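You operate a simulated robot arm through the tools that you are given. There is no shell and no other tool. Be economical: measure what you need, move in short steps, check, and stop when the job is done.

You are at the controls of a simulated robot arm. One attempt, no reset.

JOB
Put two of the feeler blocks from the tool cabinet top on the clear middle of the wooden bench. Then put three of the sample blocks from the tool cabinet top on the fourth shelf from the bottom of the steel rack. Then close the top tool cabinet drawer. Then put the ticket from the top of the steel bench on the top of the grey table. Then put the lamp carton on the thick panel. Keep to this order. Set down upright: feeler block, lamp carton.
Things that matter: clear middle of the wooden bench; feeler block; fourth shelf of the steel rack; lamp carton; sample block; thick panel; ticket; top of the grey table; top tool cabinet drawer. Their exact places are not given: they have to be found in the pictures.

It is judged by the outcome, as a careful person would: the job done as asked, and still so three seconds after it is handed in. It fails if anything else is knocked over, pushed out of place, dropped, spilled or broken.

ROBOT AND FRAMES
A 7-joint arm with a four-finger gripper on a trunk, on a base that drives. Base frame: it is fixed to the floor where the robot stands at the start and does not move with it; the origin is under the middle of the robot, x ahead of it, y to its left, z up; the surface under the hand at the start is at about z = 910. Units: mm, degrees, N and s.
Its first joint turns from -69.0 to 172.0 degrees. Places, roughly: clear middle of the wooden bench [-3300, 700, 800]; feeler block [750, 250, 1000]; fourth shelf of the steel rack [-2200, -600, 1400]; lamp carton [1750, 1500, 1000]; sample block (2x6x5 cm) [800, -200, 900]; sample block (3x6x5 cm) [1000, 0, 900]; thick panel [4500, 5000, 1000]; ticket [1750, 1250, 1000]; top of the grey table [4500, 5000, 800]; top tool cabinet drawer [600, 200, 800]. Payload 3.67 kg.
Tool frame: the origin (TCP) lies between the finger pads and is the grasp point; the fingertips stand 28 mm ahead of it; z points along the fingers, y is the line along which they close. The gripper opens to 112 mm. The gripper's body begins 73 mm behind the TCP.
Orientation is told as [roll, pitch, yaw] about the base's x, y, z axes, in that order, counted from this pose: with the fingers straight down and closing along the base's y, the tool's x points along the base's -x, its y along +y and its z along -z.

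CONTROLS
- The arm moves only by the tool send_rows. Its argument "commands" is a list of rows, each a list of 7 numbers: the turn, a rotation vector about the tool's x, y, z in degrees, then the shift along the tool's x, y, z in mm, then the gripper command, from -1 (shut) to 1 (fully open), values between in proportion. In form: [[ax, ay, az, tx, ty, tz, gripper], ...]. A call has 1 to 8 rows; each row is the pose to reach, as a shift and turn from the pose commanded when the call began, along the tool's axes at that moment. Each row takes 0.2 s and may step no farther than 50 mm and 8.6 degrees from the row before; otherwise, or with a gripper value out of range, the whole call is refused. Where a pose cannot be reached the arm comes as near as it can. A force on the tool above 40 N (or 10 N above the force at the start of the call, whichever is more), or a blocked arm, ends the call early, and 0.2 s more pass. The fingers move at their own pace and stop on an object; they squeeze with about 34 N. The grip force told is the motor's: it shows also when the fingers shut on nothing. Time passes only in rows, and 0.2 s behind the last, so rows that repeat a pose let the fingers close. It gives the time, the measured TCP pose, the force on the tool (base axes), the opening and the grip force at its end, in the units of the frame above (readings bear some noise), with the torque about the TCP (base axes, N m) and any sound that the robot's microphone picked up.
- Cameras (640 x 400 px; columns grow to the right, rows downward): "scene" is now at [126.2, 3.1, 1523.5]; the picture's right is [0.03, -1.00, -0.00], its down [-0.77, -0.02, -0.63] and it looks along [0.63, 0.02, -0.77] (base axes); focal length 262 px, centre (320, 200). "wrist" rides on the gripper at [60, -18, -104] in the tool frame; the picture's right is [0.29, 0.96, 0.00], its down [-0.80, 0.24, -0.55] and it looks along [-0.53, 0.16, 0.83] (tool axes); focal length 234 px, centre (320, 200).
- capture(camera): a new picture of that camera. No time passes.
- slide_trunk(by): slides the trunk up (or, below 0, down) by that many mm; the arm and the scene camera ride with it, the base frame stays. It gives what a move gives, with no picture.
- base_move(legs): drives the robot by 1 to 6 legs, each [ahead, turn to the left] in mm and degrees, along the robot's own axes; the way and the turn of a leg run together, so that a leg with both is an arc; at most 1500 mm and 180 degrees a leg. The arm and the cameras ride along, it lands a little off, and it stops where it bumps. It gives what a move gives.
- aim_head(pan, tilt): turns the head with the scene camera to pan (to the left, within 86 degrees either way) and tilt (down, from -29 to 69), counted from straight ahead of the robot. It gives what a move gives.
- locate(camera, pixels): for up to 12 pixels [column, row] of the newest picture of that camera ("zoom" is the newest enlarged one), the place [x, y, z] in the base frame of the surface seen there, good to about 2 mm. No time passes.
- inspect(camera, box): a new picture of the part [left, top, right, bottom] of that camera's present view, enlarged. No time passes.
- close_job(): hands the job in; it is judged then, once.

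Go step by step. Measure first, check grasps and placings, and put right what went wrong. The budget is 145 turns and 188 pictures, counting those below and the enlarged ones. Unless the task says otherwise, let go and move clear before handing in.

The tools are called as a command line: name --pt "numbers of a row" for each row, then --argument value for the rest, lists and objects as JSON in quotes. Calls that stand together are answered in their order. send_rows: Moves the arm, as the interface text tells. Its arguments: {"type":"object","properties":{"commands":{"type":"array"}},"required":["commands"]} The other tools are called the same way: slide_trunk (by) slides the trunk up or down; base_move (legs) drives the base; aim_head (pan, tilt) turns the head that bears the scene camera; capture (camera) takes a picture; locate (camera, pixels) gives the place of the surface under pixels of a picture; inspect (camera, box) takes an enlarged picture of a part of a camera's view; close_job () hands the job in.

At the start:

```text
time_s: 0.0
eef_pos: [622.4, 133.8, 1155.8]
tcp_rot: [0.0, -0.1, 0.0]
contact_force: [0.8, 0.5, 0.8]
torque: [0.01, -0.02, 0.01]
gripper_width: 112.2
finger_force: 0.1
trunk travel left (down, up): [-675.0, 165.0]
robot x, y, heading: [0.6, -0.6, -0.1]
head pan, tilt: [1.7, 50.6]
```

scene: 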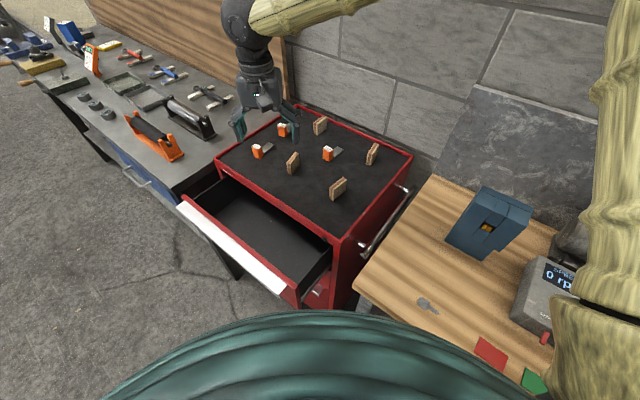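
wrist: 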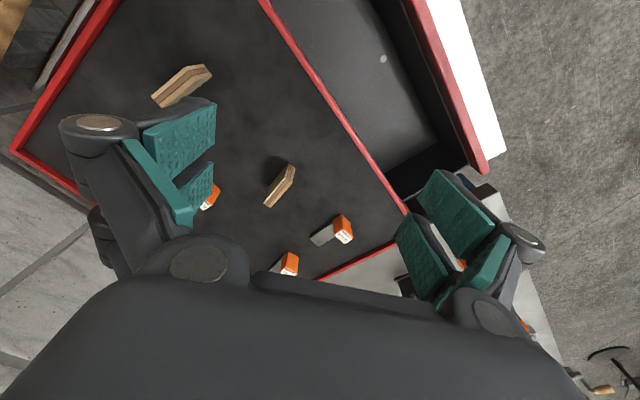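

The scene shows the red cabinet with an open top drawer; orange blocks at about (258,150), (283,130), (328,153) and wood blocks at (320,125), (293,162), (372,154), (338,188). I'll zoom in to measure.

inspect --camera "scene" --box '[200, 90, 440, 240]'

inspect --camera "scene" --box '[0, 0, 280, 175]'

```text
2.67 times, centred on (320, 165) of scene
```

zoom: 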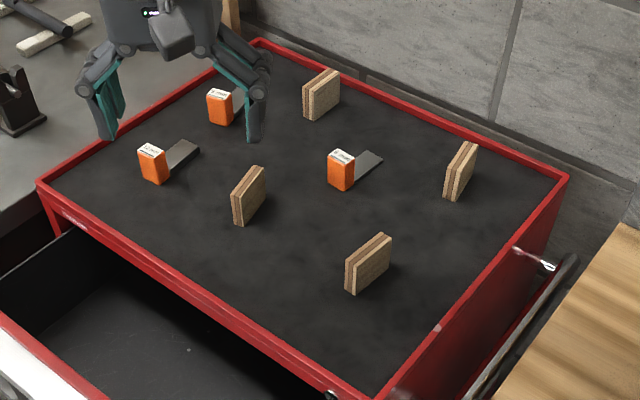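

```text
2.29 times, centred on (140, 88) of scene
```

zoom: 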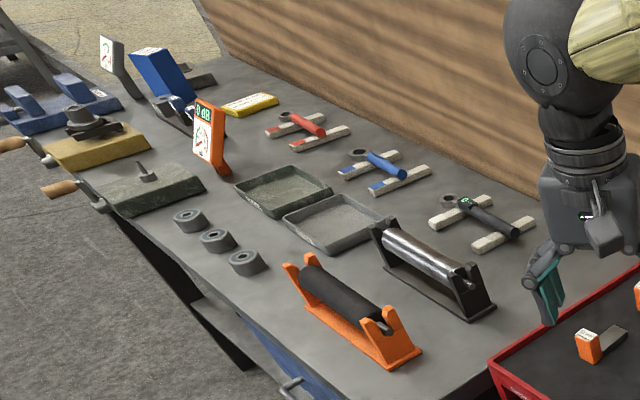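

Now measure blocks.

inspect --camera "scene" --box '[240, 110, 320, 160]'

inspect --camera "scene" --box '[200, 90, 440, 240]'

locate --camera "zoom" --pixels '[[153, 148], [170, 175], [195, 147], [341, 153], [375, 155], [354, 188], [220, 92], [260, 170], [378, 240], [330, 75], [470, 150], [300, 250]]'

```text
8.00 times, centred on (280, 135) of scene
```

zoom: 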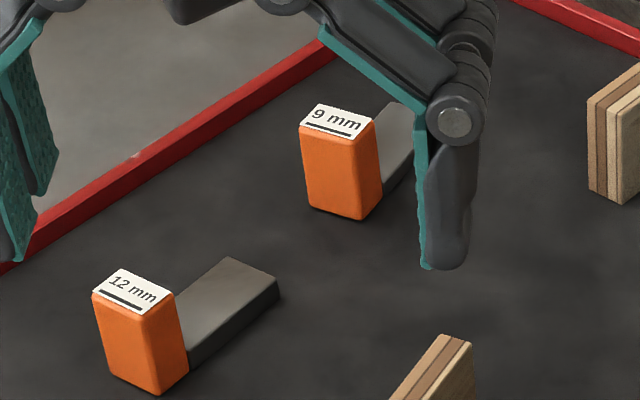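

```text
2.67 times, centred on (320, 165) of scene
```

zoom: 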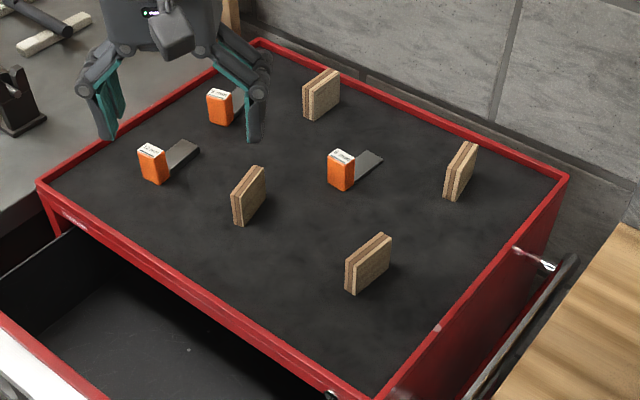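

```text
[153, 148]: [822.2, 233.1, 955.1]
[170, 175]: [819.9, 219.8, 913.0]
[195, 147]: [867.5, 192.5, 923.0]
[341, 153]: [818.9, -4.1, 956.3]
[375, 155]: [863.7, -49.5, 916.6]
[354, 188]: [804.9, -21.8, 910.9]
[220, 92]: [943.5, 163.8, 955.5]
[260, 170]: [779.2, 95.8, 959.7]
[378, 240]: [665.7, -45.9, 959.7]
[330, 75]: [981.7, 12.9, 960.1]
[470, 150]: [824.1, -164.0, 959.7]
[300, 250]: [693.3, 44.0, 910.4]
```

Blocks stand on the cabinet top at z≈910. Next I look around to learn the room layout.

aim_head --pan 70 --tilt 20

capture --camera "scene"

aim_head --pan -80 --tilt 20

capture --camera "scene"

aim_head --pan 25 --tilt 20

capture --camera "scene"

```text
time_s: 1.4
eef_pos: [622.7, 133.1, 1155.7]
tcp_rot: [-0.1, 0.0, 0.0]
contact_force: [0.4, -0.6, -0.4]
torque: [0.02, -0.05, 0.02]
gripper_width: 112.1
finger_force: 0.1
trunk travel left (down, up): [-675.0, 165.0]
robot x, y, heading: [3.7, -0.3, 0.2]
head pan, tilt: [70.0, 20.0]
```

```text
181 pictures are left
```

scene: 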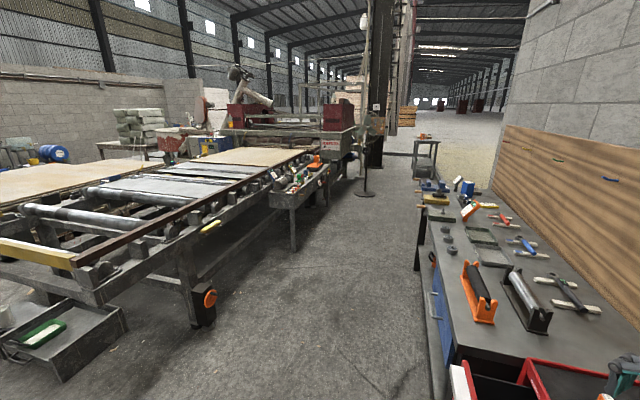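

```text
time_s: 3.8
eef_pos: [621.3, 132.8, 1156.6]
tcp_rot: [0.0, 0.0, 0.0]
contact_force: [-0.3, -0.3, 0.4]
torque: [-0.03, 0.01, -0.01]
gripper_width: 112.0
finger_force: 0.2
trunk travel left (down, up): [-675.0, 165.0]
robot x, y, heading: [0.7, -1.5, -0.0]
head pan, tilt: [-80.0, 20.0]
```

```text
180 pictures are left
```

scene: 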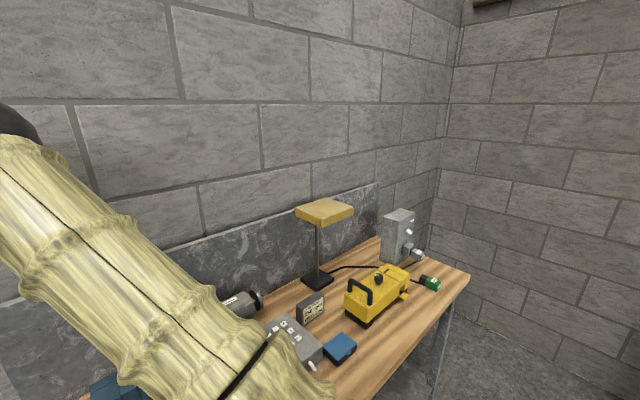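

```text
time_s: 5.6
eef_pos: [621.4, 132.9, 1156.5]
tcp_rot: [0.0, -0.1, -0.1]
contact_force: [0.1, -0.3, 0.4]
torque: [0.0, 0.02, 0.01]
gripper_width: 112.0
finger_force: 0.1
trunk travel left (down, up): [-675.0, 165.0]
robot x, y, heading: [-2.0, 1.0, -0.1]
head pan, tilt: [25.0, 20.0]
```

```text
179 pictures are left
```

scene: 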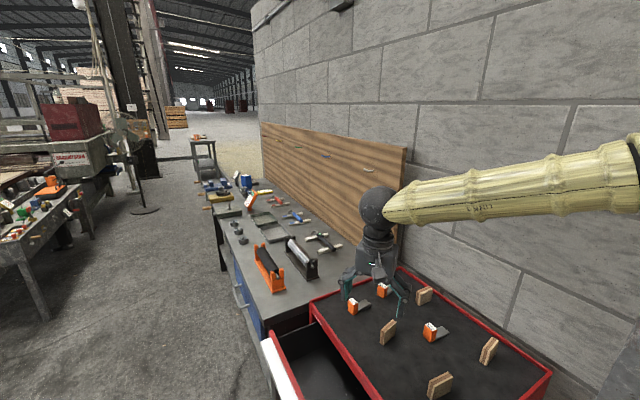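

Layout: tool bench left, wooden-top bench right, cabinet ahead. I'll get precise dimensions of the nearest feeler blocks.

aim_head --pan 5 --tilt 48

inspect --camera "scene" --box '[320, 110, 416, 170]'

inspect --camera "scene" --box '[260, 110, 340, 160]'

```text
time_s: 6.5
eef_pos: [620.2, 132.5, 1156.0]
tcp_rot: [0.0, 0.1, 0.0]
contact_force: [-0.8, -0.6, -0.1]
torque: [-0.03, -0.01, -0.01]
gripper_width: 111.9
finger_force: 0.1
trunk travel left (down, up): [-675.0, 165.0]
robot x, y, heading: [1.9, 1.6, -0.0]
head pan, tilt: [5.0, 48.0]
```

```text
6.67 times, centred on (368, 140) of scene
```

zoom: 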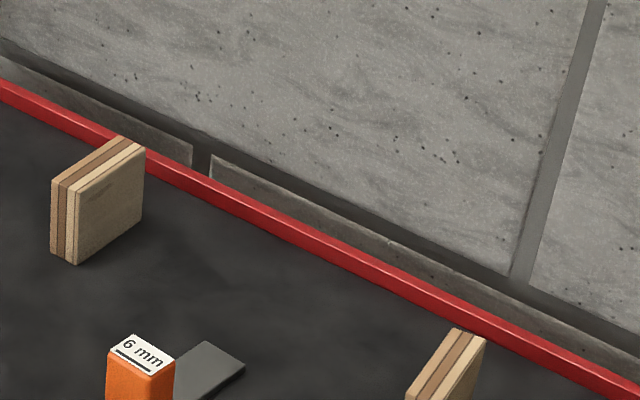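

```text
8.00 times, centred on (300, 135) of scene
```

zoom: 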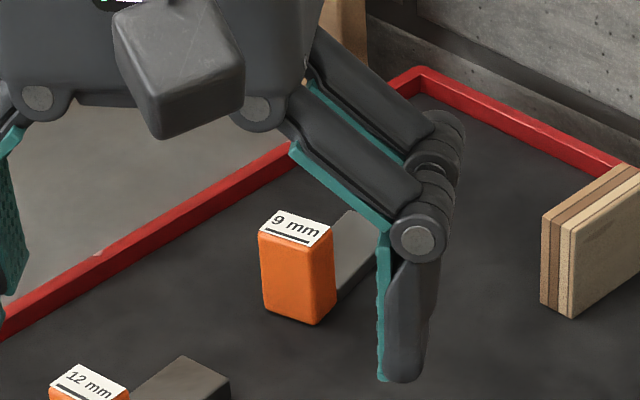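

inspect --camera "scene" --box '[260, 140, 356, 200]'

locate --camera "zoom" --pixels '[[50, 60], [84, 72], [60, 36], [106, 50], [130, 36], [160, 55], [150, 12], [183, 38]]'

inspect --camera "scene" --box '[310, 140, 406, 200]'

```text
6.67 times, centred on (308, 170) of scene
```

zoom: 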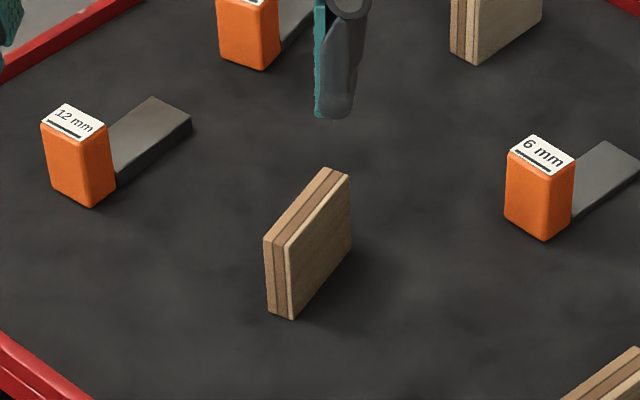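

```text
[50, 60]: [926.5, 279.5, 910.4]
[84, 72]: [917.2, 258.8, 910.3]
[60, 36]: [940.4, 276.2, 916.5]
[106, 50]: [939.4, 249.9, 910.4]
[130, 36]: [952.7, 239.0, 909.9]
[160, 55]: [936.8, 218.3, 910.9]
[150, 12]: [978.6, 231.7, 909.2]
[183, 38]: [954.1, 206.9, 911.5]
```

```text
6.67 times, centred on (358, 170) of scene
```

zoom: 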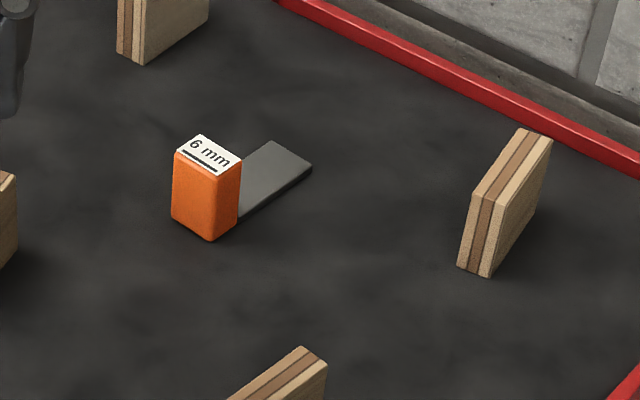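

locate --camera "zoom" --pixels '[[177, 154], [218, 172], [197, 138], [238, 158], [205, 152], [272, 145], [308, 165], [244, 208], [516, 138], [545, 138], [478, 196], [502, 200]]'

inspect --camera "scene" --box '[260, 140, 356, 200]'

locate --camera "zoom" --pixels '[[46, 120], [85, 135], [66, 106], [104, 126], [74, 120], [154, 101], [188, 122], [122, 170], [324, 171], [345, 176], [266, 238], [286, 243]]'

```text
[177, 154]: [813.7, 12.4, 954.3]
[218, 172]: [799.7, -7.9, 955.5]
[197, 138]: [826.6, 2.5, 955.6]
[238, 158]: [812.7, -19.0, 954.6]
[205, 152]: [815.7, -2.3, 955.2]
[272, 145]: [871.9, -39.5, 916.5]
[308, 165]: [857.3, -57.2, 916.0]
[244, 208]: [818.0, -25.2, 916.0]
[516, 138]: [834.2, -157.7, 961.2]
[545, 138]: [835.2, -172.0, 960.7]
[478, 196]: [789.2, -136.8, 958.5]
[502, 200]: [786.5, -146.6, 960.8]
```

```text
6.67 times, centred on (308, 170) of scene
```

zoom: 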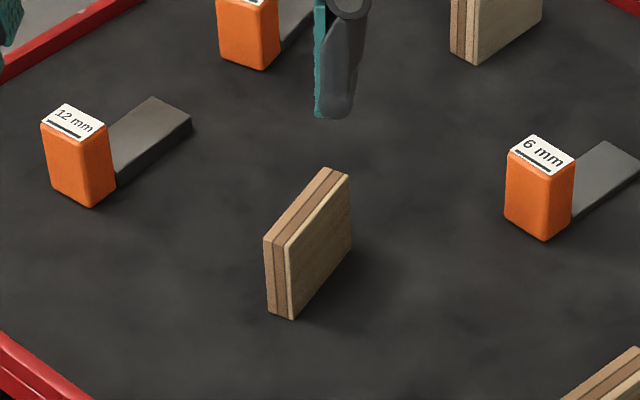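

```text
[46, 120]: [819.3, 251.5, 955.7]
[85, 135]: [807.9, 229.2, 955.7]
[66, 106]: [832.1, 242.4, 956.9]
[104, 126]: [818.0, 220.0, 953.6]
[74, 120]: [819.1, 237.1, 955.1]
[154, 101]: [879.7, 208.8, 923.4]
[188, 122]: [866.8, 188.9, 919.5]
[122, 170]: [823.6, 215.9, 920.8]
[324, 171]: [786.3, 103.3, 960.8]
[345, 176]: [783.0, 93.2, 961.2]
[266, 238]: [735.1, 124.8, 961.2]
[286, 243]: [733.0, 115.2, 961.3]
```

12 mm feeler block's top centre is about (819,236,955), ~25 wide along 58°; I move to hover with yaw −32 and fingers partly open.

send_rows --pt "0 0 6 -33 17 12 0" --pt "0 0 12 -66 34 30 0" --pt "0 0 18 -100 52 50 0" --pt "0 0 24 -133 69 70 0" --pt "0 0 32 -166 86 90 0" --pt "0 0 32 -199 103.5 110 0" --pt "0 0 32 -199 103.5 140 0"

capture --camera "wrist"

inspect --camera "scene" --box '[220, 80, 380, 180]'

```text
time_s: 8.1
eef_pos: [823.8, 237.7, 1014.9]
tcp_rot: [0.1, 0.3, -32.1]
contact_force: [-0.2, 0.4, -0.5]
torque: [0.01, 0.01, 0.04]
gripper_width: 55.9
finger_force: 0.0
trunk travel left (down, up): [-675.0, 165.0]
robot x, y, heading: [2.3, 0.9, 0.1]
head pan, tilt: [5.0, 48.0]
```

```text
173 pictures are left
```

wrist: 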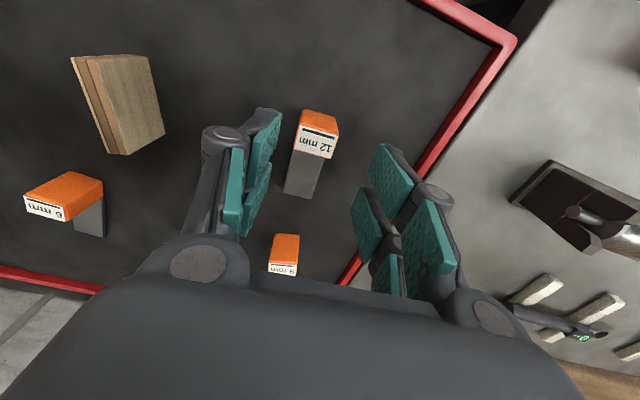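

```text
4.00 times, centred on (300, 130) of scene
```

zoom: 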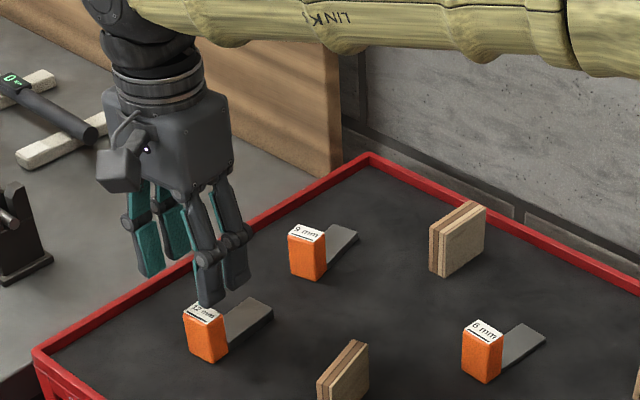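

locate --camera "wrist" --pixels '[[302, 124], [334, 135], [295, 150], [328, 158], [315, 142], [300, 190], [455, 110]]'

```text
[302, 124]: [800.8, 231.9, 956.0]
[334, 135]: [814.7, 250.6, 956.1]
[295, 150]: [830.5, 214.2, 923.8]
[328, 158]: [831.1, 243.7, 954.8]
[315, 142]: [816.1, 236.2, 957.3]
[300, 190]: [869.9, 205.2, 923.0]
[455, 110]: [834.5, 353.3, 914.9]
```

The block's top is centred at ~(817,236); I descend to z≈943 with a small correction, then close.

send_rows --pt "0 0 0 3 -1.5 35 0" --pt "0 0 0 3 -1.5 71 0" --pt "0 0 0 3 -1.5 71 -1" --pt "0 0 0 3 -1.5 71 -1" --pt "0 0 0 3 -1.5 71 -1" --pt "0 0 0 3 -1.5 30 -1" --pt "0 0 0 3 -1.5 -10 -1" --pt "0 0 0 3 -1.5 -60 -1"

capture --camera "wrist"

```text
time_s: 9.9
eef_pos: [815.4, 237.5, 1078.8]
tcp_rot: [0.1, 0.0, -31.9]
contact_force: [-0.6, -1.0, -0.6]
torque: [0.0, 0.0, 0.0]
gripper_width: 29.7
finger_force: 34.3
trunk travel left (down, up): [-675.0, 165.0]
robot x, y, heading: [-0.0, -1.0, -0.2]
head pan, tilt: [5.0, 48.0]
```

```text
171 pictures are left
```

wrist: 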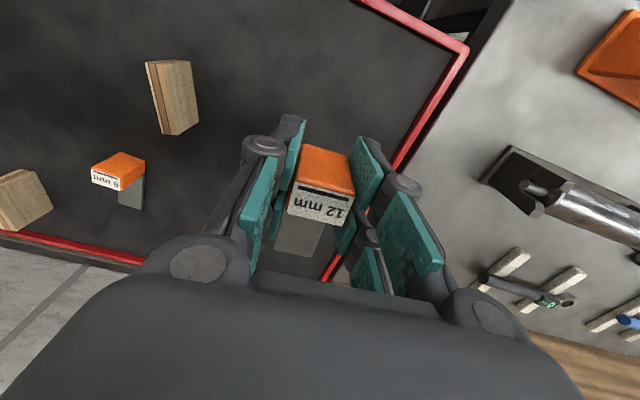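

The block is held (29.7 mm). I retract and raise the arm, then back away and look behind.

send_rows --pt "0 0 0 24 -35 -15 -1" --pt "0 0 0 48 -70 -30 -1" --pt "0 0 0 72 -105 -45 -1" --pt "0 0 0 97 -141 -60 -1" --pt "0 0 0 121 -176 -75 -1" --pt "0 0 0 145 -211 -90 -1" --pt "0 0 0 170 -247 -100 -1" --pt "0 0 0 194 -283 -110 -1"

base_move --legs '[[-450, 0], [0, 90]]'

aim_head --pan 60 --tilt 15

capture --camera "scene"

aim_head --pan 0 --tilt 20

capture --camera "scene"

```text
time_s: 11.7
eef_pos: [502.6, 98.9, 1185.3]
tcp_rot: [0.2, 0.1, -32.0]
contact_force: [-0.6, -1.0, -0.5]
torque: [0.02, -0.02, -0.03]
gripper_width: 29.4
finger_force: 33.9
trunk travel left (down, up): [-675.0, 165.0]
robot x, y, heading: [-0.1, 2.7, -0.0]
head pan, tilt: [5.0, 48.0]
```

```text
time_s: 18.3
eef_pos: [-558.9, 501.9, 1184.1]
tcp_rot: [-0.2, 0.0, 59.8]
contact_force: [0.9, -0.9, -0.8]
torque: [-0.02, -0.04, -0.01]
gripper_width: 29.8
finger_force: 33.9
trunk travel left (down, up): [-675.0, 165.0]
robot x, y, heading: [-442.5, 1.9, 91.8]
head pan, tilt: [5.0, 48.0]
```

```text
time_s: 19.5
eef_pos: [-557.3, 501.8, 1184.6]
tcp_rot: [0.0, 0.0, 59.7]
contact_force: [0.5, -0.5, -1.5]
torque: [-0.05, 0.03, -0.02]
gripper_width: 29.7
finger_force: 34.2
trunk travel left (down, up): [-675.0, 165.0]
robot x, y, heading: [-444.0, 1.0, 91.8]
head pan, tilt: [60.0, 15.0]
```

```text
170 pictures are left
```

scene: 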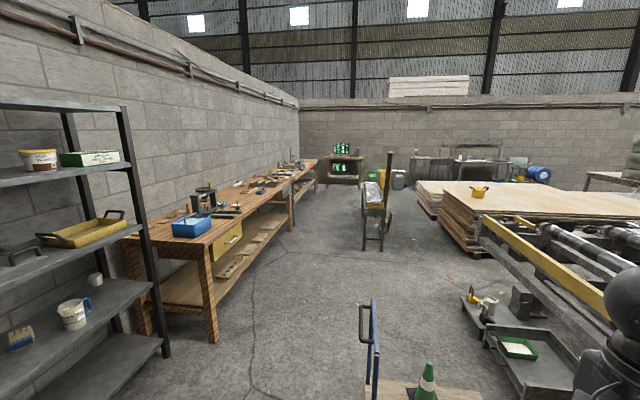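

```text
time_s: 20.8
eef_pos: [-557.8, 500.9, 1183.3]
tcp_rot: [0.0, 0.0, 59.8]
contact_force: [0.1, 1.1, -0.2]
torque: [-0.05, 0.02, -0.01]
gripper_width: 29.8
finger_force: 33.7
trunk travel left (down, up): [-675.0, 165.0]
robot x, y, heading: [-443.6, -4.0, 91.7]
head pan, tilt: [0.0, 20.0]
```

```text
169 pictures are left
```

scene: 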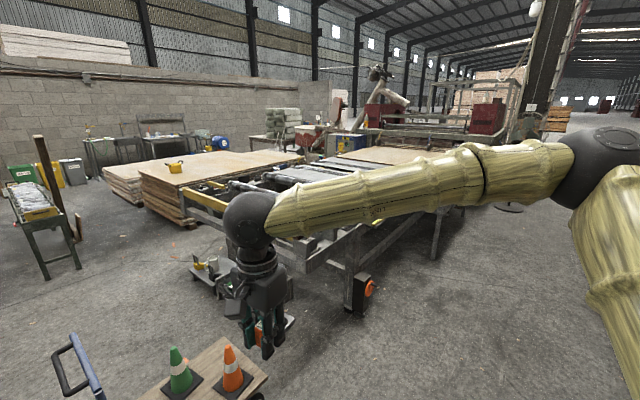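

The wooden bench and steel rack stand along the left wall (rack columns 0–170, bench 130–320); a cart with cones is close ahead-left. I measure positions.

aim_head --pan 60 --tilt 22

capture --camera "scene"

locate --camera "scene" --pixels '[[140, 135], [125, 240], [165, 320], [215, 205], [290, 160], [316, 130], [430, 360], [375, 300], [375, 190], [210, 310], [500, 310], [100, 160]]'

inspect --camera "scene" --box '[100, 80, 340, 230]'

locate --camera "zoom" --pixels '[[130, 240], [270, 190], [300, 195], [340, 170], [370, 180], [400, 150], [440, 150], [500, 130], [560, 120], [180, 200]]'

```text
time_s: 22.1
eef_pos: [-558.6, 501.4, 1183.5]
tcp_rot: [0.0, 0.0, 59.8]
contact_force: [0.0, 0.3, -0.9]
torque: [0.0, 0.04, -0.01]
gripper_width: 29.8
finger_force: 33.9
trunk travel left (down, up): [-675.0, 165.0]
robot x, y, heading: [-442.0, -0.8, 91.9]
head pan, tilt: [60.0, 22.0]
```

```text
168 pictures are left
```

scene: 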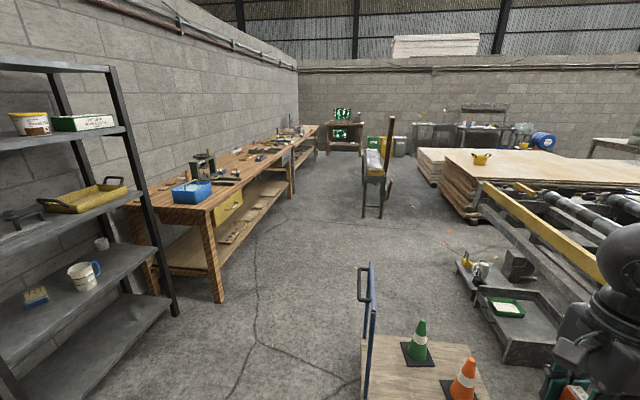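

```text
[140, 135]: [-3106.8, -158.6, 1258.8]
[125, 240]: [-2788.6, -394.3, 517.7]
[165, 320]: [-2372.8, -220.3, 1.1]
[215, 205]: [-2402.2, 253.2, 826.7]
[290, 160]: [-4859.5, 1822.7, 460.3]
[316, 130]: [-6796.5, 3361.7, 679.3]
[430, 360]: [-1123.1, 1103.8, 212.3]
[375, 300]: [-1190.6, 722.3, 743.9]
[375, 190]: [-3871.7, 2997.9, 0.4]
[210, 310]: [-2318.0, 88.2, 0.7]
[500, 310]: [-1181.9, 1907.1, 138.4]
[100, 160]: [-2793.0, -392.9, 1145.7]
```

```text
2.67 times, centred on (220, 155) of scene
```

zoom: 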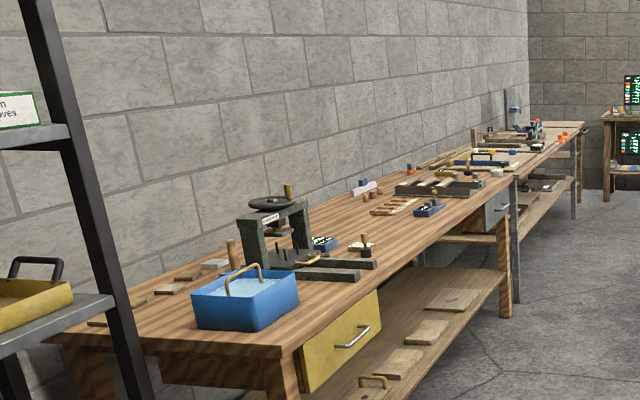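

```text
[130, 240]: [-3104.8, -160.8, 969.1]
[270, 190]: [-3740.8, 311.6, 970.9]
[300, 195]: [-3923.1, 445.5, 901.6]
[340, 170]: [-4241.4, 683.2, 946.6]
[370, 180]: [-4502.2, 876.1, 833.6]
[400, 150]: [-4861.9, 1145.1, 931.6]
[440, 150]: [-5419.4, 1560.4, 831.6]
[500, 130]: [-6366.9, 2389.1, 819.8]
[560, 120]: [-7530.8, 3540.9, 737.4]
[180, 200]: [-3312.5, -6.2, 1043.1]
```

Wall runs along ≈143.5° direction; I'll turn toward heading 177 first and check the cart clearance.

base_move --legs '[[0, 85.5]]'

aim_head --pan -30 --tilt 35

capture --camera "scene"

```text
time_s: 26.1
eef_pos: [-951.7, -74.6, 1183.0]
tcp_rot: [0.0, 0.0, 145.1]
contact_force: [-0.2, -0.5, -0.2]
torque: [-0.04, 0.01, -0.01]
gripper_width: 29.6
finger_force: 33.8
trunk travel left (down, up): [-675.0, 165.0]
robot x, y, heading: [-442.3, -3.9, 177.3]
head pan, tilt: [60.0, 22.0]
```

```text
time_s: 27.8
eef_pos: [-951.9, -74.1, 1184.1]
tcp_rot: [0.0, 0.1, 144.9]
contact_force: [-0.4, 0.4, -1.0]
torque: [-0.02, 0.01, 0.01]
gripper_width: 29.7
finger_force: 34.6
trunk travel left (down, up): [-675.0, 165.0]
robot x, y, heading: [-443.5, -1.5, 177.1]
head pan, tilt: [-30.0, 35.0]
```

```text
166 pictures are left
```

scene: 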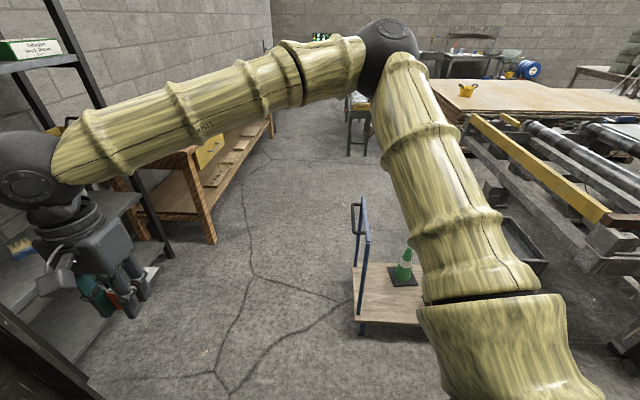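

Path is clear of the cart (near corner at (355,330)); drive to the bench.

locate --camera "scene" --pixels '[[358, 335], [210, 240], [355, 150]]'

base_move --legs '[[1058, 0], [0, -33.6], [1300, 0], [529, 0], [0, 90]]'

aim_head --pan 0 --tilt 40

capture --camera "scene"

```text
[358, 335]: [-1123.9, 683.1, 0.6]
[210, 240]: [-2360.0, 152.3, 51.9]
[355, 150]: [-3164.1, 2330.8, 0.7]
```

```text
time_s: 47.5
eef_pos: [-3237.6, 658.8, 1184.7]
tcp_rot: [0.0, 0.0, -159.5]
contact_force: [0.4, 0.4, -1.1]
torque: [0.02, -0.04, -0.06]
gripper_width: 29.7
finger_force: 34.0
trunk travel left (down, up): [-675.0, 165.0]
robot x, y, heading: [-3009.6, 1121.9, -127.4]
head pan, tilt: [-30.0, 35.0]
```

```text
time_s: 48.4
eef_pos: [-3237.5, 659.6, 1183.7]
tcp_rot: [0.0, 0.0, -159.4]
contact_force: [-0.1, 0.3, -0.9]
torque: [0.01, -0.04, 0.0]
gripper_width: 29.9
finger_force: 33.7
trunk travel left (down, up): [-675.0, 165.0]
robot x, y, heading: [-3005.3, 1119.3, -127.7]
head pan, tilt: [0.0, 40.0]
```

```text
165 pictures are left
```

scene: 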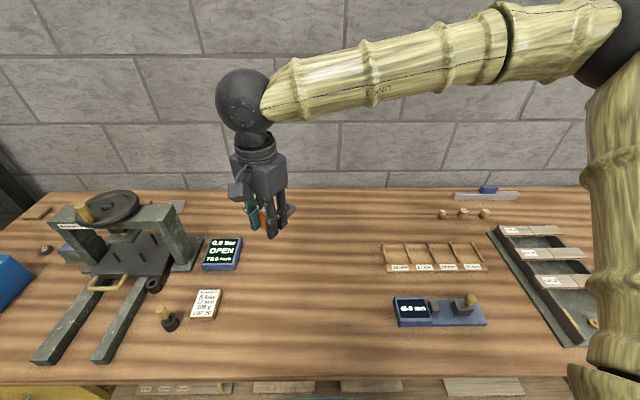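

The clear middle of the bench spans columns ~245–375, rows ~215–340; I measure it.

locate --camera "scene" --pixels '[[310, 280], [300, 250], [340, 250], [240, 270], [395, 300], [385, 270], [320, 375], [310, 200], [220, 310]]'

```text
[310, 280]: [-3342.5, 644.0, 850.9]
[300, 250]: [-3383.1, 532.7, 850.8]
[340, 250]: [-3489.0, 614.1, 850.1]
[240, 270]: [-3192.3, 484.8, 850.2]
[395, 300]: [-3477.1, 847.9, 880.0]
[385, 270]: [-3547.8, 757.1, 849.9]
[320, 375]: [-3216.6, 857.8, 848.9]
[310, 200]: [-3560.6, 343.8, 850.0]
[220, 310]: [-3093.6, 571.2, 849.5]
```

Bench top is z≈850. I'll place the first block at about (−3300,590), lowering to just above.

send_rows --pt "0 0 0 -28 14 20 -1" --pt "0 0 0 -56 28 50 -1" --pt "0 0 0 -83 42 80 -1" --pt "0 0 0 -83 42 130 -1" --pt "0 0 0 -83 42 180 -1" --pt "0 0 0 -83 42 230 -1" --pt "0 0 0 -83 42 275 -1" --pt "0 0 0 -83 42 294 -1"

inspect --camera "scene" --box '[240, 200, 352, 270]'

```text
time_s: 50.2
eef_pos: [-3301.0, 588.9, 891.1]
tcp_rot: [-0.1, 0.0, -159.5]
contact_force: [-0.9, -0.2, -1.3]
torque: [0.01, -0.02, 0.01]
gripper_width: 29.6
finger_force: 33.8
trunk travel left (down, up): [-675.0, 165.0]
robot x, y, heading: [-3012.3, 1124.6, -127.4]
head pan, tilt: [0.0, 40.0]
```

```text
5.71 times, centred on (296, 235) of scene
```

zoom: 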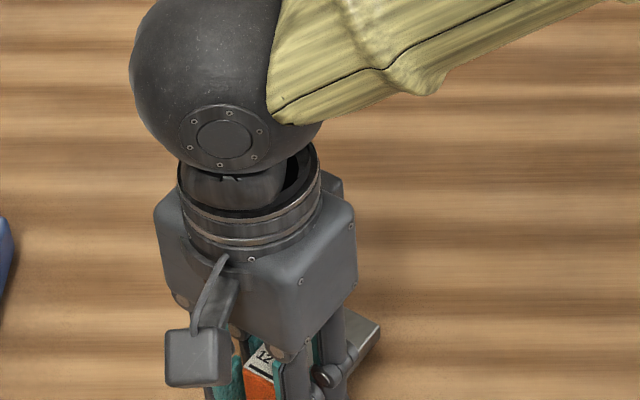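

Lower the last ~6 mm, check the force, release partly, and rise.

send_rows --pt "0 0 0 0 0 4 -1" --pt "0 0 0 0 0 7 -1" --pt "0 0 0 0 0 7 -1"

capture --camera "wrist"

```text
time_s: 51.0
eef_pos: [-3299.6, 588.9, 884.0]
tcp_rot: [0.0, -0.1, -159.4]
contact_force: [-0.2, 0.5, -0.4]
torque: [0.01, -0.05, -0.04]
gripper_width: 29.7
finger_force: 33.8
trunk travel left (down, up): [-675.0, 165.0]
robot x, y, heading: [-3006.1, 1120.1, -127.5]
head pan, tilt: [0.0, 40.0]
```

```text
163 pictures are left
```

wrist: 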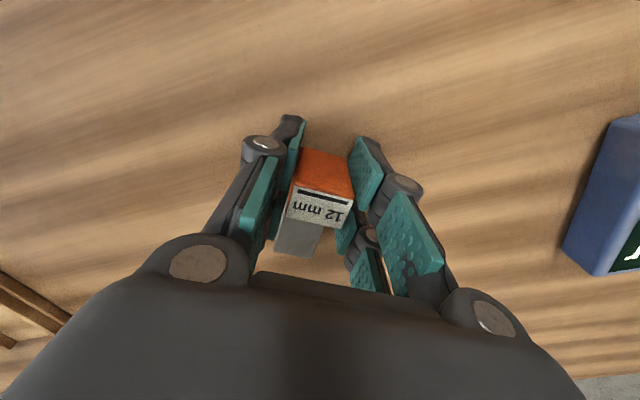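

send_rows --pt "0 0 0 0 0 1 -1" --pt "0 0 0 0 0 2 -1" --pt "0 0 0 0 0 2 -1"

inspect --camera "scene" --box '[260, 240, 324, 280]'

```text
time_s: 51.8
eef_pos: [-3300.7, 589.6, 882.1]
tcp_rot: [0.1, -0.1, -159.4]
contact_force: [0.0, 0.2, -0.5]
torque: [0.03, -0.05, 0.0]
gripper_width: 29.7
finger_force: 33.9
trunk travel left (down, up): [-675.0, 165.0]
robot x, y, heading: [-3007.9, 1121.6, -127.1]
head pan, tilt: [0.0, 40.0]
```

```text
10.00 times, centred on (292, 260) of scene
```

zoom: 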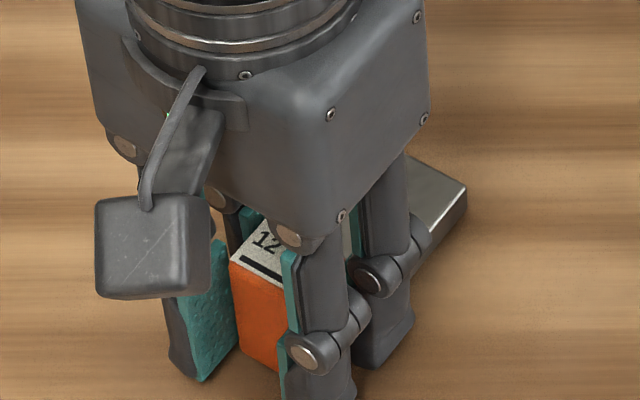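

send_rows --pt "0 0 0 0 0 1 -1" --pt "0 0 0 0 0 2 -1" --pt "0 0 0 0 0 2 -1"

```text
time_s: 52.6
eef_pos: [-3301.2, 590.3, 881.3]
tcp_rot: [0.1, 0.0, -159.4]
contact_force: [-1.6, -2.4, 5.4]
torque: [-0.02, 0.17, 0.03]
gripper_width: 29.8
finger_force: 33.9
trunk travel left (down, up): [-675.0, 165.0]
robot x, y, heading: [-3012.4, 1120.1, -127.6]
head pan, tilt: [0.0, 40.0]
```

Contact (5 N up). Release partly, rise straight up, and tuck the arm.

send_rows --pt "0 0 0 0 0 -0.5 -0.1" --pt "0 0 0 0 0 -0.5 0" --pt "0 0 0 0 0 -25 0" --pt "0 0 0 0 0 -70 0" --pt "0 0 0 0 0 -120 0" --pt "0 0 0 25 -10 -170 0" --pt "0 0 0 55 -26 -220 0" --pt "0 0 0 83 -42 -260 0"

inspect --camera "scene" --box '[200, 190, 392, 310]'

```text
refused: row 6 steps farther than a row can; nothing moved
```

```text
3.33 times, centred on (296, 250) of scene
```

zoom: 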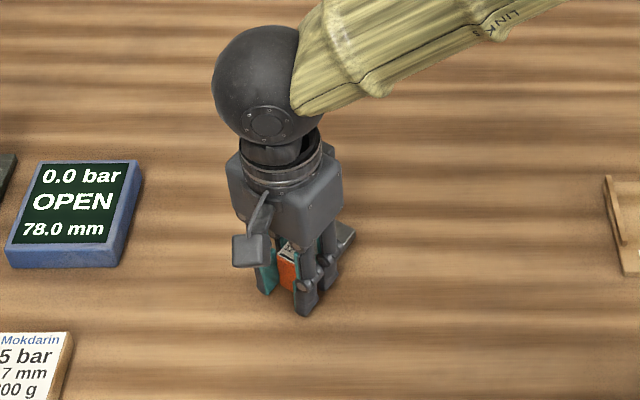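

send_rows --pt "0 0 0 0 0 -0.5 -0.1" --pt "0 0 0 0 0 -0.5 0" --pt "0 0 0 0 0 -25 0" --pt "0 0 0 0 0 -70 0" --pt "0 0 0 0 0 -118 0" --pt "0 0 0 20 -10 -160 0" --pt "0 0 0 42 -21 -200 0" --pt "0 0 0 64 -32 -240 0"

inspect --camera "scene" --box '[200, 190, 392, 310]'

```text
time_s: 54.4
eef_pos: [-3251.2, 640.6, 1122.5]
tcp_rot: [0.1, -0.1, -159.5]
contact_force: [-1.0, 1.0, 0.1]
torque: [-0.05, 0.0, 0.02]
gripper_width: 55.8
finger_force: 0.1
trunk travel left (down, up): [-675.0, 165.0]
robot x, y, heading: [-3007.7, 1118.8, -127.6]
head pan, tilt: [0.0, 40.0]
```

```text
3.33 times, centred on (296, 250) of scene
```

zoom: 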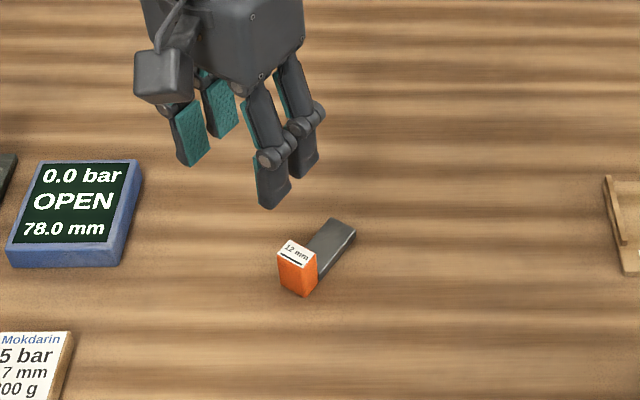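

The 12 mm block stands well on the bench. I drive back to the cabinet.

base_move --legs '[[0, -87.9], [-1000, 0], [-850, 0], [0, -146.6], [1000, 0], [500, 2]]'

aim_head --pan 0 --tilt 48

capture --camera "scene"

```text
time_s: 80.8
eef_pos: [518.0, 144.4, 1121.0]
tcp_rot: [0.0, -0.1, -30.5]
contact_force: [0.3, 0.6, -0.4]
torque: [0.0, 0.02, 0.04]
gripper_width: 56.2
finger_force: 0.0
trunk travel left (down, up): [-675.0, 165.0]
robot x, y, heading: [-14.6, 28.9, 1.6]
head pan, tilt: [0.0, 40.0]
```

```text
time_s: 81.5
eef_pos: [517.2, 143.0, 1120.8]
tcp_rot: [0.1, 0.0, -30.4]
contact_force: [0.7, -0.4, 0.6]
torque: [-0.01, -0.05, -0.01]
gripper_width: 56.1
finger_force: 0.0
trunk travel left (down, up): [-675.0, 165.0]
robot x, y, heading: [-8.9, 29.0, 1.7]
head pan, tilt: [0.0, 48.0]
```

```text
159 pictures are left
```

scene: 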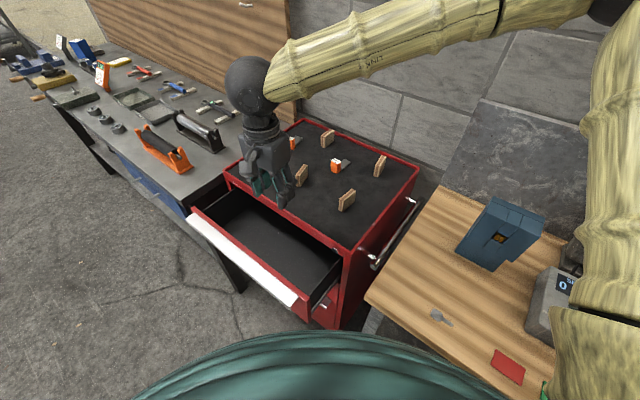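

inspect --camera "scene" --box '[300, 140, 396, 200]'

locate --camera "zoom" --pixels '[[232, 125], [222, 112], [250, 112], [262, 128], [315, 132]]'

```text
6.67 times, centred on (348, 170) of scene
```

zoom: 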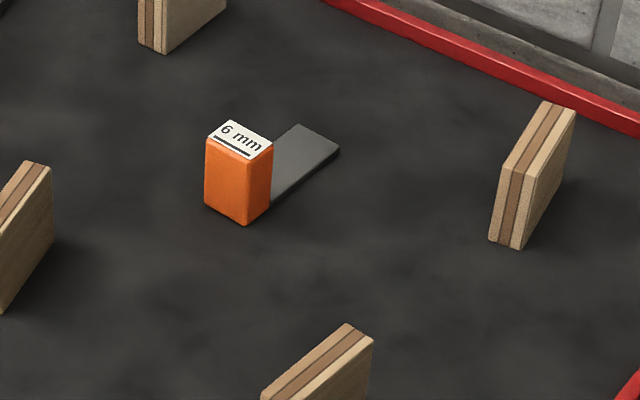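

```text
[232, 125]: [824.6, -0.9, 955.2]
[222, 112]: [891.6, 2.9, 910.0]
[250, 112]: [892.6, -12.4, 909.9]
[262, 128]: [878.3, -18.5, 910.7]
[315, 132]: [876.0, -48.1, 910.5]
```

send_rows --pt "0 0 1 -41 3 13 0" --pt "0 0 2 -82 6 27 0" --pt "0 0 3.5 -123 9 40 0" --pt "0 0 3.5 -165 12 54 0" --pt "0 0 3.5 -206 15 67 0" --pt "0 0 3.5 -247 18 81 0" --pt "0 0 3.5 -288 21 95 0" --pt "0 0 3.5 -329 23.8 108 0"

capture --camera "wrist"

locate --camera "wrist" --pixels '[[316, 142], [310, 135], [320, 150], [325, 140]]'

```text
time_s: 83.3
eef_pos: [815.4, -2.0, 1010.8]
tcp_rot: [0.0, 0.2, -33.8]
contact_force: [0.3, -0.3, -0.3]
torque: [0.05, 0.05, -0.01]
gripper_width: 56.0
finger_force: 0.0
trunk travel left (down, up): [-675.0, 165.0]
robot x, y, heading: [-12.3, 31.4, 1.3]
head pan, tilt: [0.0, 48.0]
```

```text
157 pictures are left
```

wrist: 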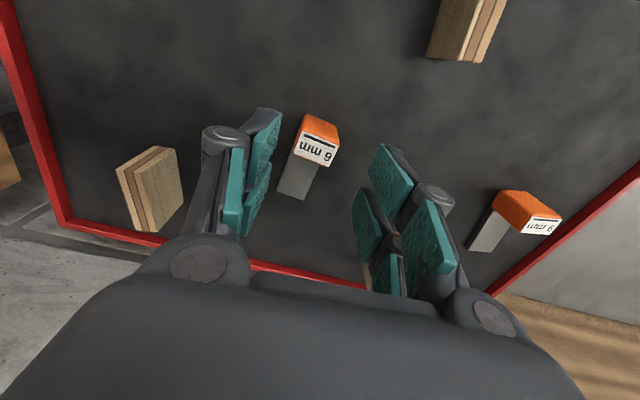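

```text
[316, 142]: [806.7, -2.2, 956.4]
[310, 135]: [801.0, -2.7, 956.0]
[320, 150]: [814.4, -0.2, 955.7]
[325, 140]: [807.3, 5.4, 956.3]
```

send_rows --pt "0 0 0 2 -1 35 0" --pt "0 0 0 2 -1 69 0" --pt "0 0 0 2 -1 69 -1" --pt "0 0 0 2 -1 69 -1" --pt "0 0 0 2 -1 69 -1" --pt "0 0 0 2 -1 30 -1" --pt "0 0 0 2 -1 -15 -1" --pt "0 0 0 2 -1 -60 -1"

capture --camera "wrist"

```text
time_s: 85.1
eef_pos: [811.5, -1.6, 1074.3]
tcp_rot: [0.1, 0.0, -33.9]
contact_force: [-1.5, 0.2, -0.6]
torque: [-0.03, -0.01, 0.0]
gripper_width: 29.9
finger_force: 33.6
trunk travel left (down, up): [-675.0, 165.0]
robot x, y, heading: [-7.3, 31.7, 1.4]
head pan, tilt: [0.0, 48.0]
```

```text
156 pictures are left
```

wrist: 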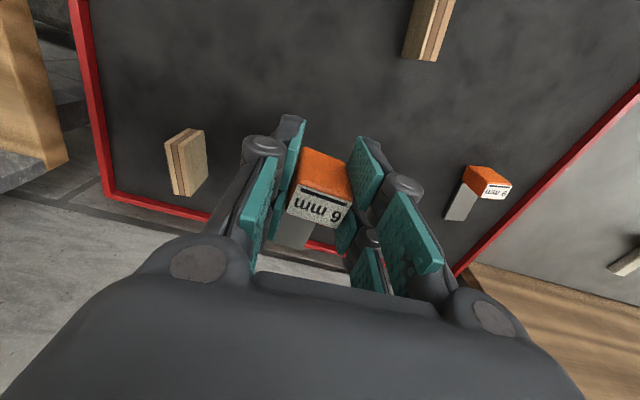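

Held. Retract and drive to the bench again.

send_rows --pt "0 0 0 43 -7 -14 -1" --pt "0 0 0 86 -15 -28 -1" --pt "0 0 0 130 -22 -42 -1" --pt "0 0 0 173 -30 -56 -1" --pt "0 0 0 216 -37 -70 -1" --pt "0 0 0 260 -45 -84 -1" --pt "0 0 0 303 -52 -98 -1" --pt "0 0 0 346 -60 -110 -1"

base_move --legs '[[-450, 0], [0, 176.8], [1040, 0], [0, -33.7], [1500, 0], [350, 0]]'

base_move --legs '[[0, 88]]'

aim_head --pan 0 --tilt 40

capture --camera "scene"

```text
time_s: 86.9
eef_pos: [488.2, 145.0, 1183.9]
tcp_rot: [0.0, -0.2, -33.9]
contact_force: [0.0, 0.4, -0.7]
torque: [-0.01, -0.04, 0.01]
gripper_width: 29.7
finger_force: 34.2
trunk travel left (down, up): [-675.0, 165.0]
robot x, y, heading: [-8.0, 27.6, 1.3]
head pan, tilt: [0.0, 48.0]
```

```text
time_s: 112.0
eef_pos: [-3419.0, 1409.2, 1182.4]
tcp_rot: [0.0, 0.1, 108.2]
contact_force: [-1.6, 0.9, -0.2]
torque: [-0.08, -0.03, -0.04]
gripper_width: 29.1
finger_force: 34.1
trunk travel left (down, up): [-675.0, 165.0]
robot x, y, heading: [-2950.7, 1193.9, 144.0]
head pan, tilt: [0.0, 48.0]
```

```text
time_s: 116.1
eef_pos: [-3193.1, 740.9, 1183.0]
tcp_rot: [0.1, -0.1, -164.8]
contact_force: [0.2, -0.4, -1.2]
torque: [0.0, -0.03, 0.0]
gripper_width: 28.9
finger_force: 33.8
trunk travel left (down, up): [-675.0, 165.0]
robot x, y, heading: [-2955.2, 1192.1, -129.1]
head pan, tilt: [0.0, 48.0]
```

```text
time_s: 116.8
eef_pos: [-3193.1, 740.5, 1182.8]
tcp_rot: [0.0, 0.0, -164.9]
contact_force: [-0.3, 0.8, -1.5]
torque: [-0.02, -0.01, 0.0]
gripper_width: 28.9
finger_force: 33.9
trunk travel left (down, up): [-675.0, 165.0]
robot x, y, heading: [-2950.3, 1192.1, -129.4]
head pan, tilt: [0.0, 40.0]
```

```text
155 pictures are left
```

scene: 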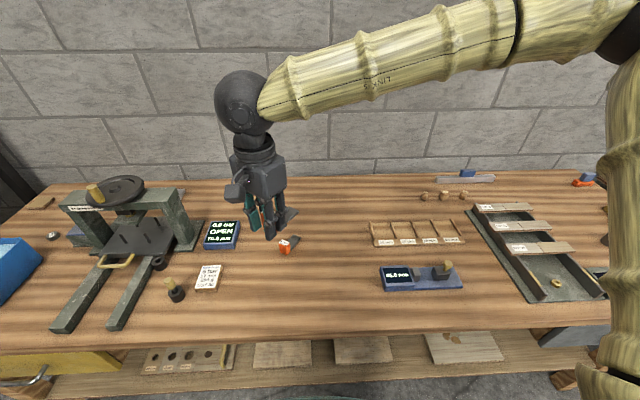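

locate --camera "scene" --pixels '[[330, 262], [287, 242], [375, 240], [382, 280], [320, 280]]'

```text
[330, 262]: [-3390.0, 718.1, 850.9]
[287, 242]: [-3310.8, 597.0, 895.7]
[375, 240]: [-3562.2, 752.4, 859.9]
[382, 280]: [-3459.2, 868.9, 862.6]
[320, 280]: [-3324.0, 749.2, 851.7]
```

Place second at (−3375,690).

send_rows --pt "0 0 0 -42 0 15 -1" --pt "0 0 0 -84 0 35 -1" --pt "0 0 0 -126 0 60 -1" --pt "0 0 0 -164 1 90 -1" --pt "0 0 0 -188 1 130 -1" --pt "0 0 0 -188 1 180 -1" --pt "0 0 0 -188 1 230 -1" --pt "0 0 0 -188 1 275 -1"

send_rows --pt "0 0 0 0 0 15 -1" --pt "0 0 0 0 0 21 -1" --pt "0 0 0 0 0 23 -1" --pt "0 0 0 0 0 24 -1" --pt "0 0 0 0 0 24 -1"

```text
time_s: 118.6
eef_pos: [-3379.4, 687.1, 906.2]
tcp_rot: [0.0, 0.0, -164.8]
contact_force: [-0.1, -0.2, -0.9]
torque: [-0.01, -0.02, 0.02]
gripper_width: 29.2
finger_force: 34.2
trunk travel left (down, up): [-675.0, 165.0]
robot x, y, heading: [-2954.0, 1196.0, -129.5]
head pan, tilt: [0.0, 40.0]
```

```text
time_s: 119.8
eef_pos: [-3375.3, 690.0, 885.1]
tcp_rot: [0.1, -0.1, -164.9]
contact_force: [-6.4, -2.1, 14.7]
torque: [-0.21, 0.71, -0.06]
gripper_width: 29.0
finger_force: 33.6
trunk travel left (down, up): [-675.0, 165.0]
robot x, y, heading: [-2954.8, 1194.4, -129.1]
head pan, tilt: [0.0, 40.0]
```

Contact (15 N). Ease up slightly, release, rise.

send_rows --pt "0 0 0 0 0 -2 -1" --pt "0 0 0 0 0 -2 -0.1" --pt "0 0 0 0 0 -2 0" --pt "0 0 0 0 0 -30 0" --pt "0 0 0 0 0 -75 0" --pt "0 0 0 20 0 -118 0" --pt "0 0 0 45 0 -160 0" --pt "0 0 0 70 0 -202 0"

inspect --camera "scene" --box '[240, 200, 400, 300]'

```text
time_s: 121.6
eef_pos: [-3307.3, 710.4, 1086.5]
tcp_rot: [0.0, -0.2, -164.9]
contact_force: [0.8, -0.8, -0.1]
torque: [-0.03, 0.07, 0.0]
gripper_width: 56.0
finger_force: 0.1
trunk travel left (down, up): [-675.0, 165.0]
robot x, y, heading: [-2951.7, 1196.3, -129.6]
head pan, tilt: [0.0, 40.0]
```

```text
4.00 times, centred on (320, 250) of scene
```

zoom: 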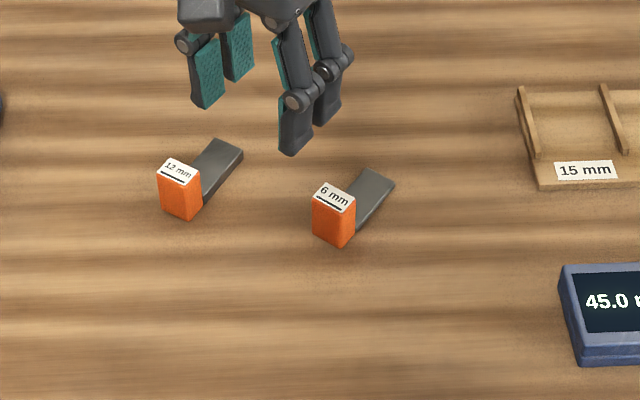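

Both feeler blocks stand on the bench. I back to the junction and look at the rack from there.

base_move --legs '[[0, -88.8], [-1000, 0], [-850, 0]]'

aim_head --pan 78 --tilt 8

capture --camera "scene"

```text
time_s: 134.7
eef_pos: [-1984.7, 382.8, 1086.8]
tcp_rot: [0.0, 0.1, 106.4]
contact_force: [0.3, 0.6, -0.5]
torque: [0.04, 0.03, -0.03]
gripper_width: 56.0
finger_force: 0.0
trunk travel left (down, up): [-675.0, 165.0]
robot x, y, heading: [-1490.2, 44.3, 141.8]
head pan, tilt: [0.0, 40.0]
```

```text
time_s: 136.2
eef_pos: [-1985.5, 382.9, 1086.0]
tcp_rot: [0.0, 0.1, 106.5]
contact_force: [1.2, -0.4, 0.1]
torque: [0.0, -0.02, 0.01]
gripper_width: 56.0
finger_force: 0.0
trunk travel left (down, up): [-675.0, 165.0]
robot x, y, heading: [-1490.1, 36.7, 142.0]
head pan, tilt: [78.0, 8.0]
```

```text
153 pictures are left
```

scene: 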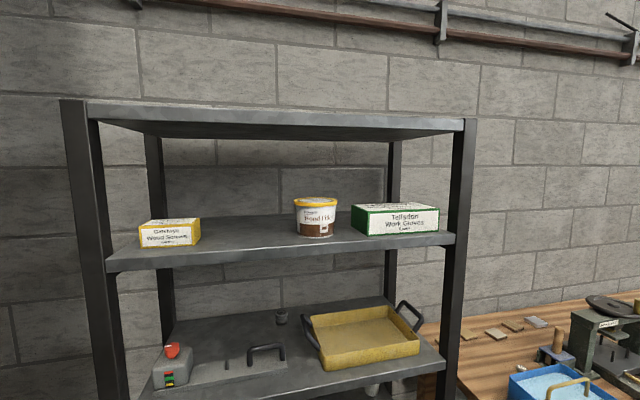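

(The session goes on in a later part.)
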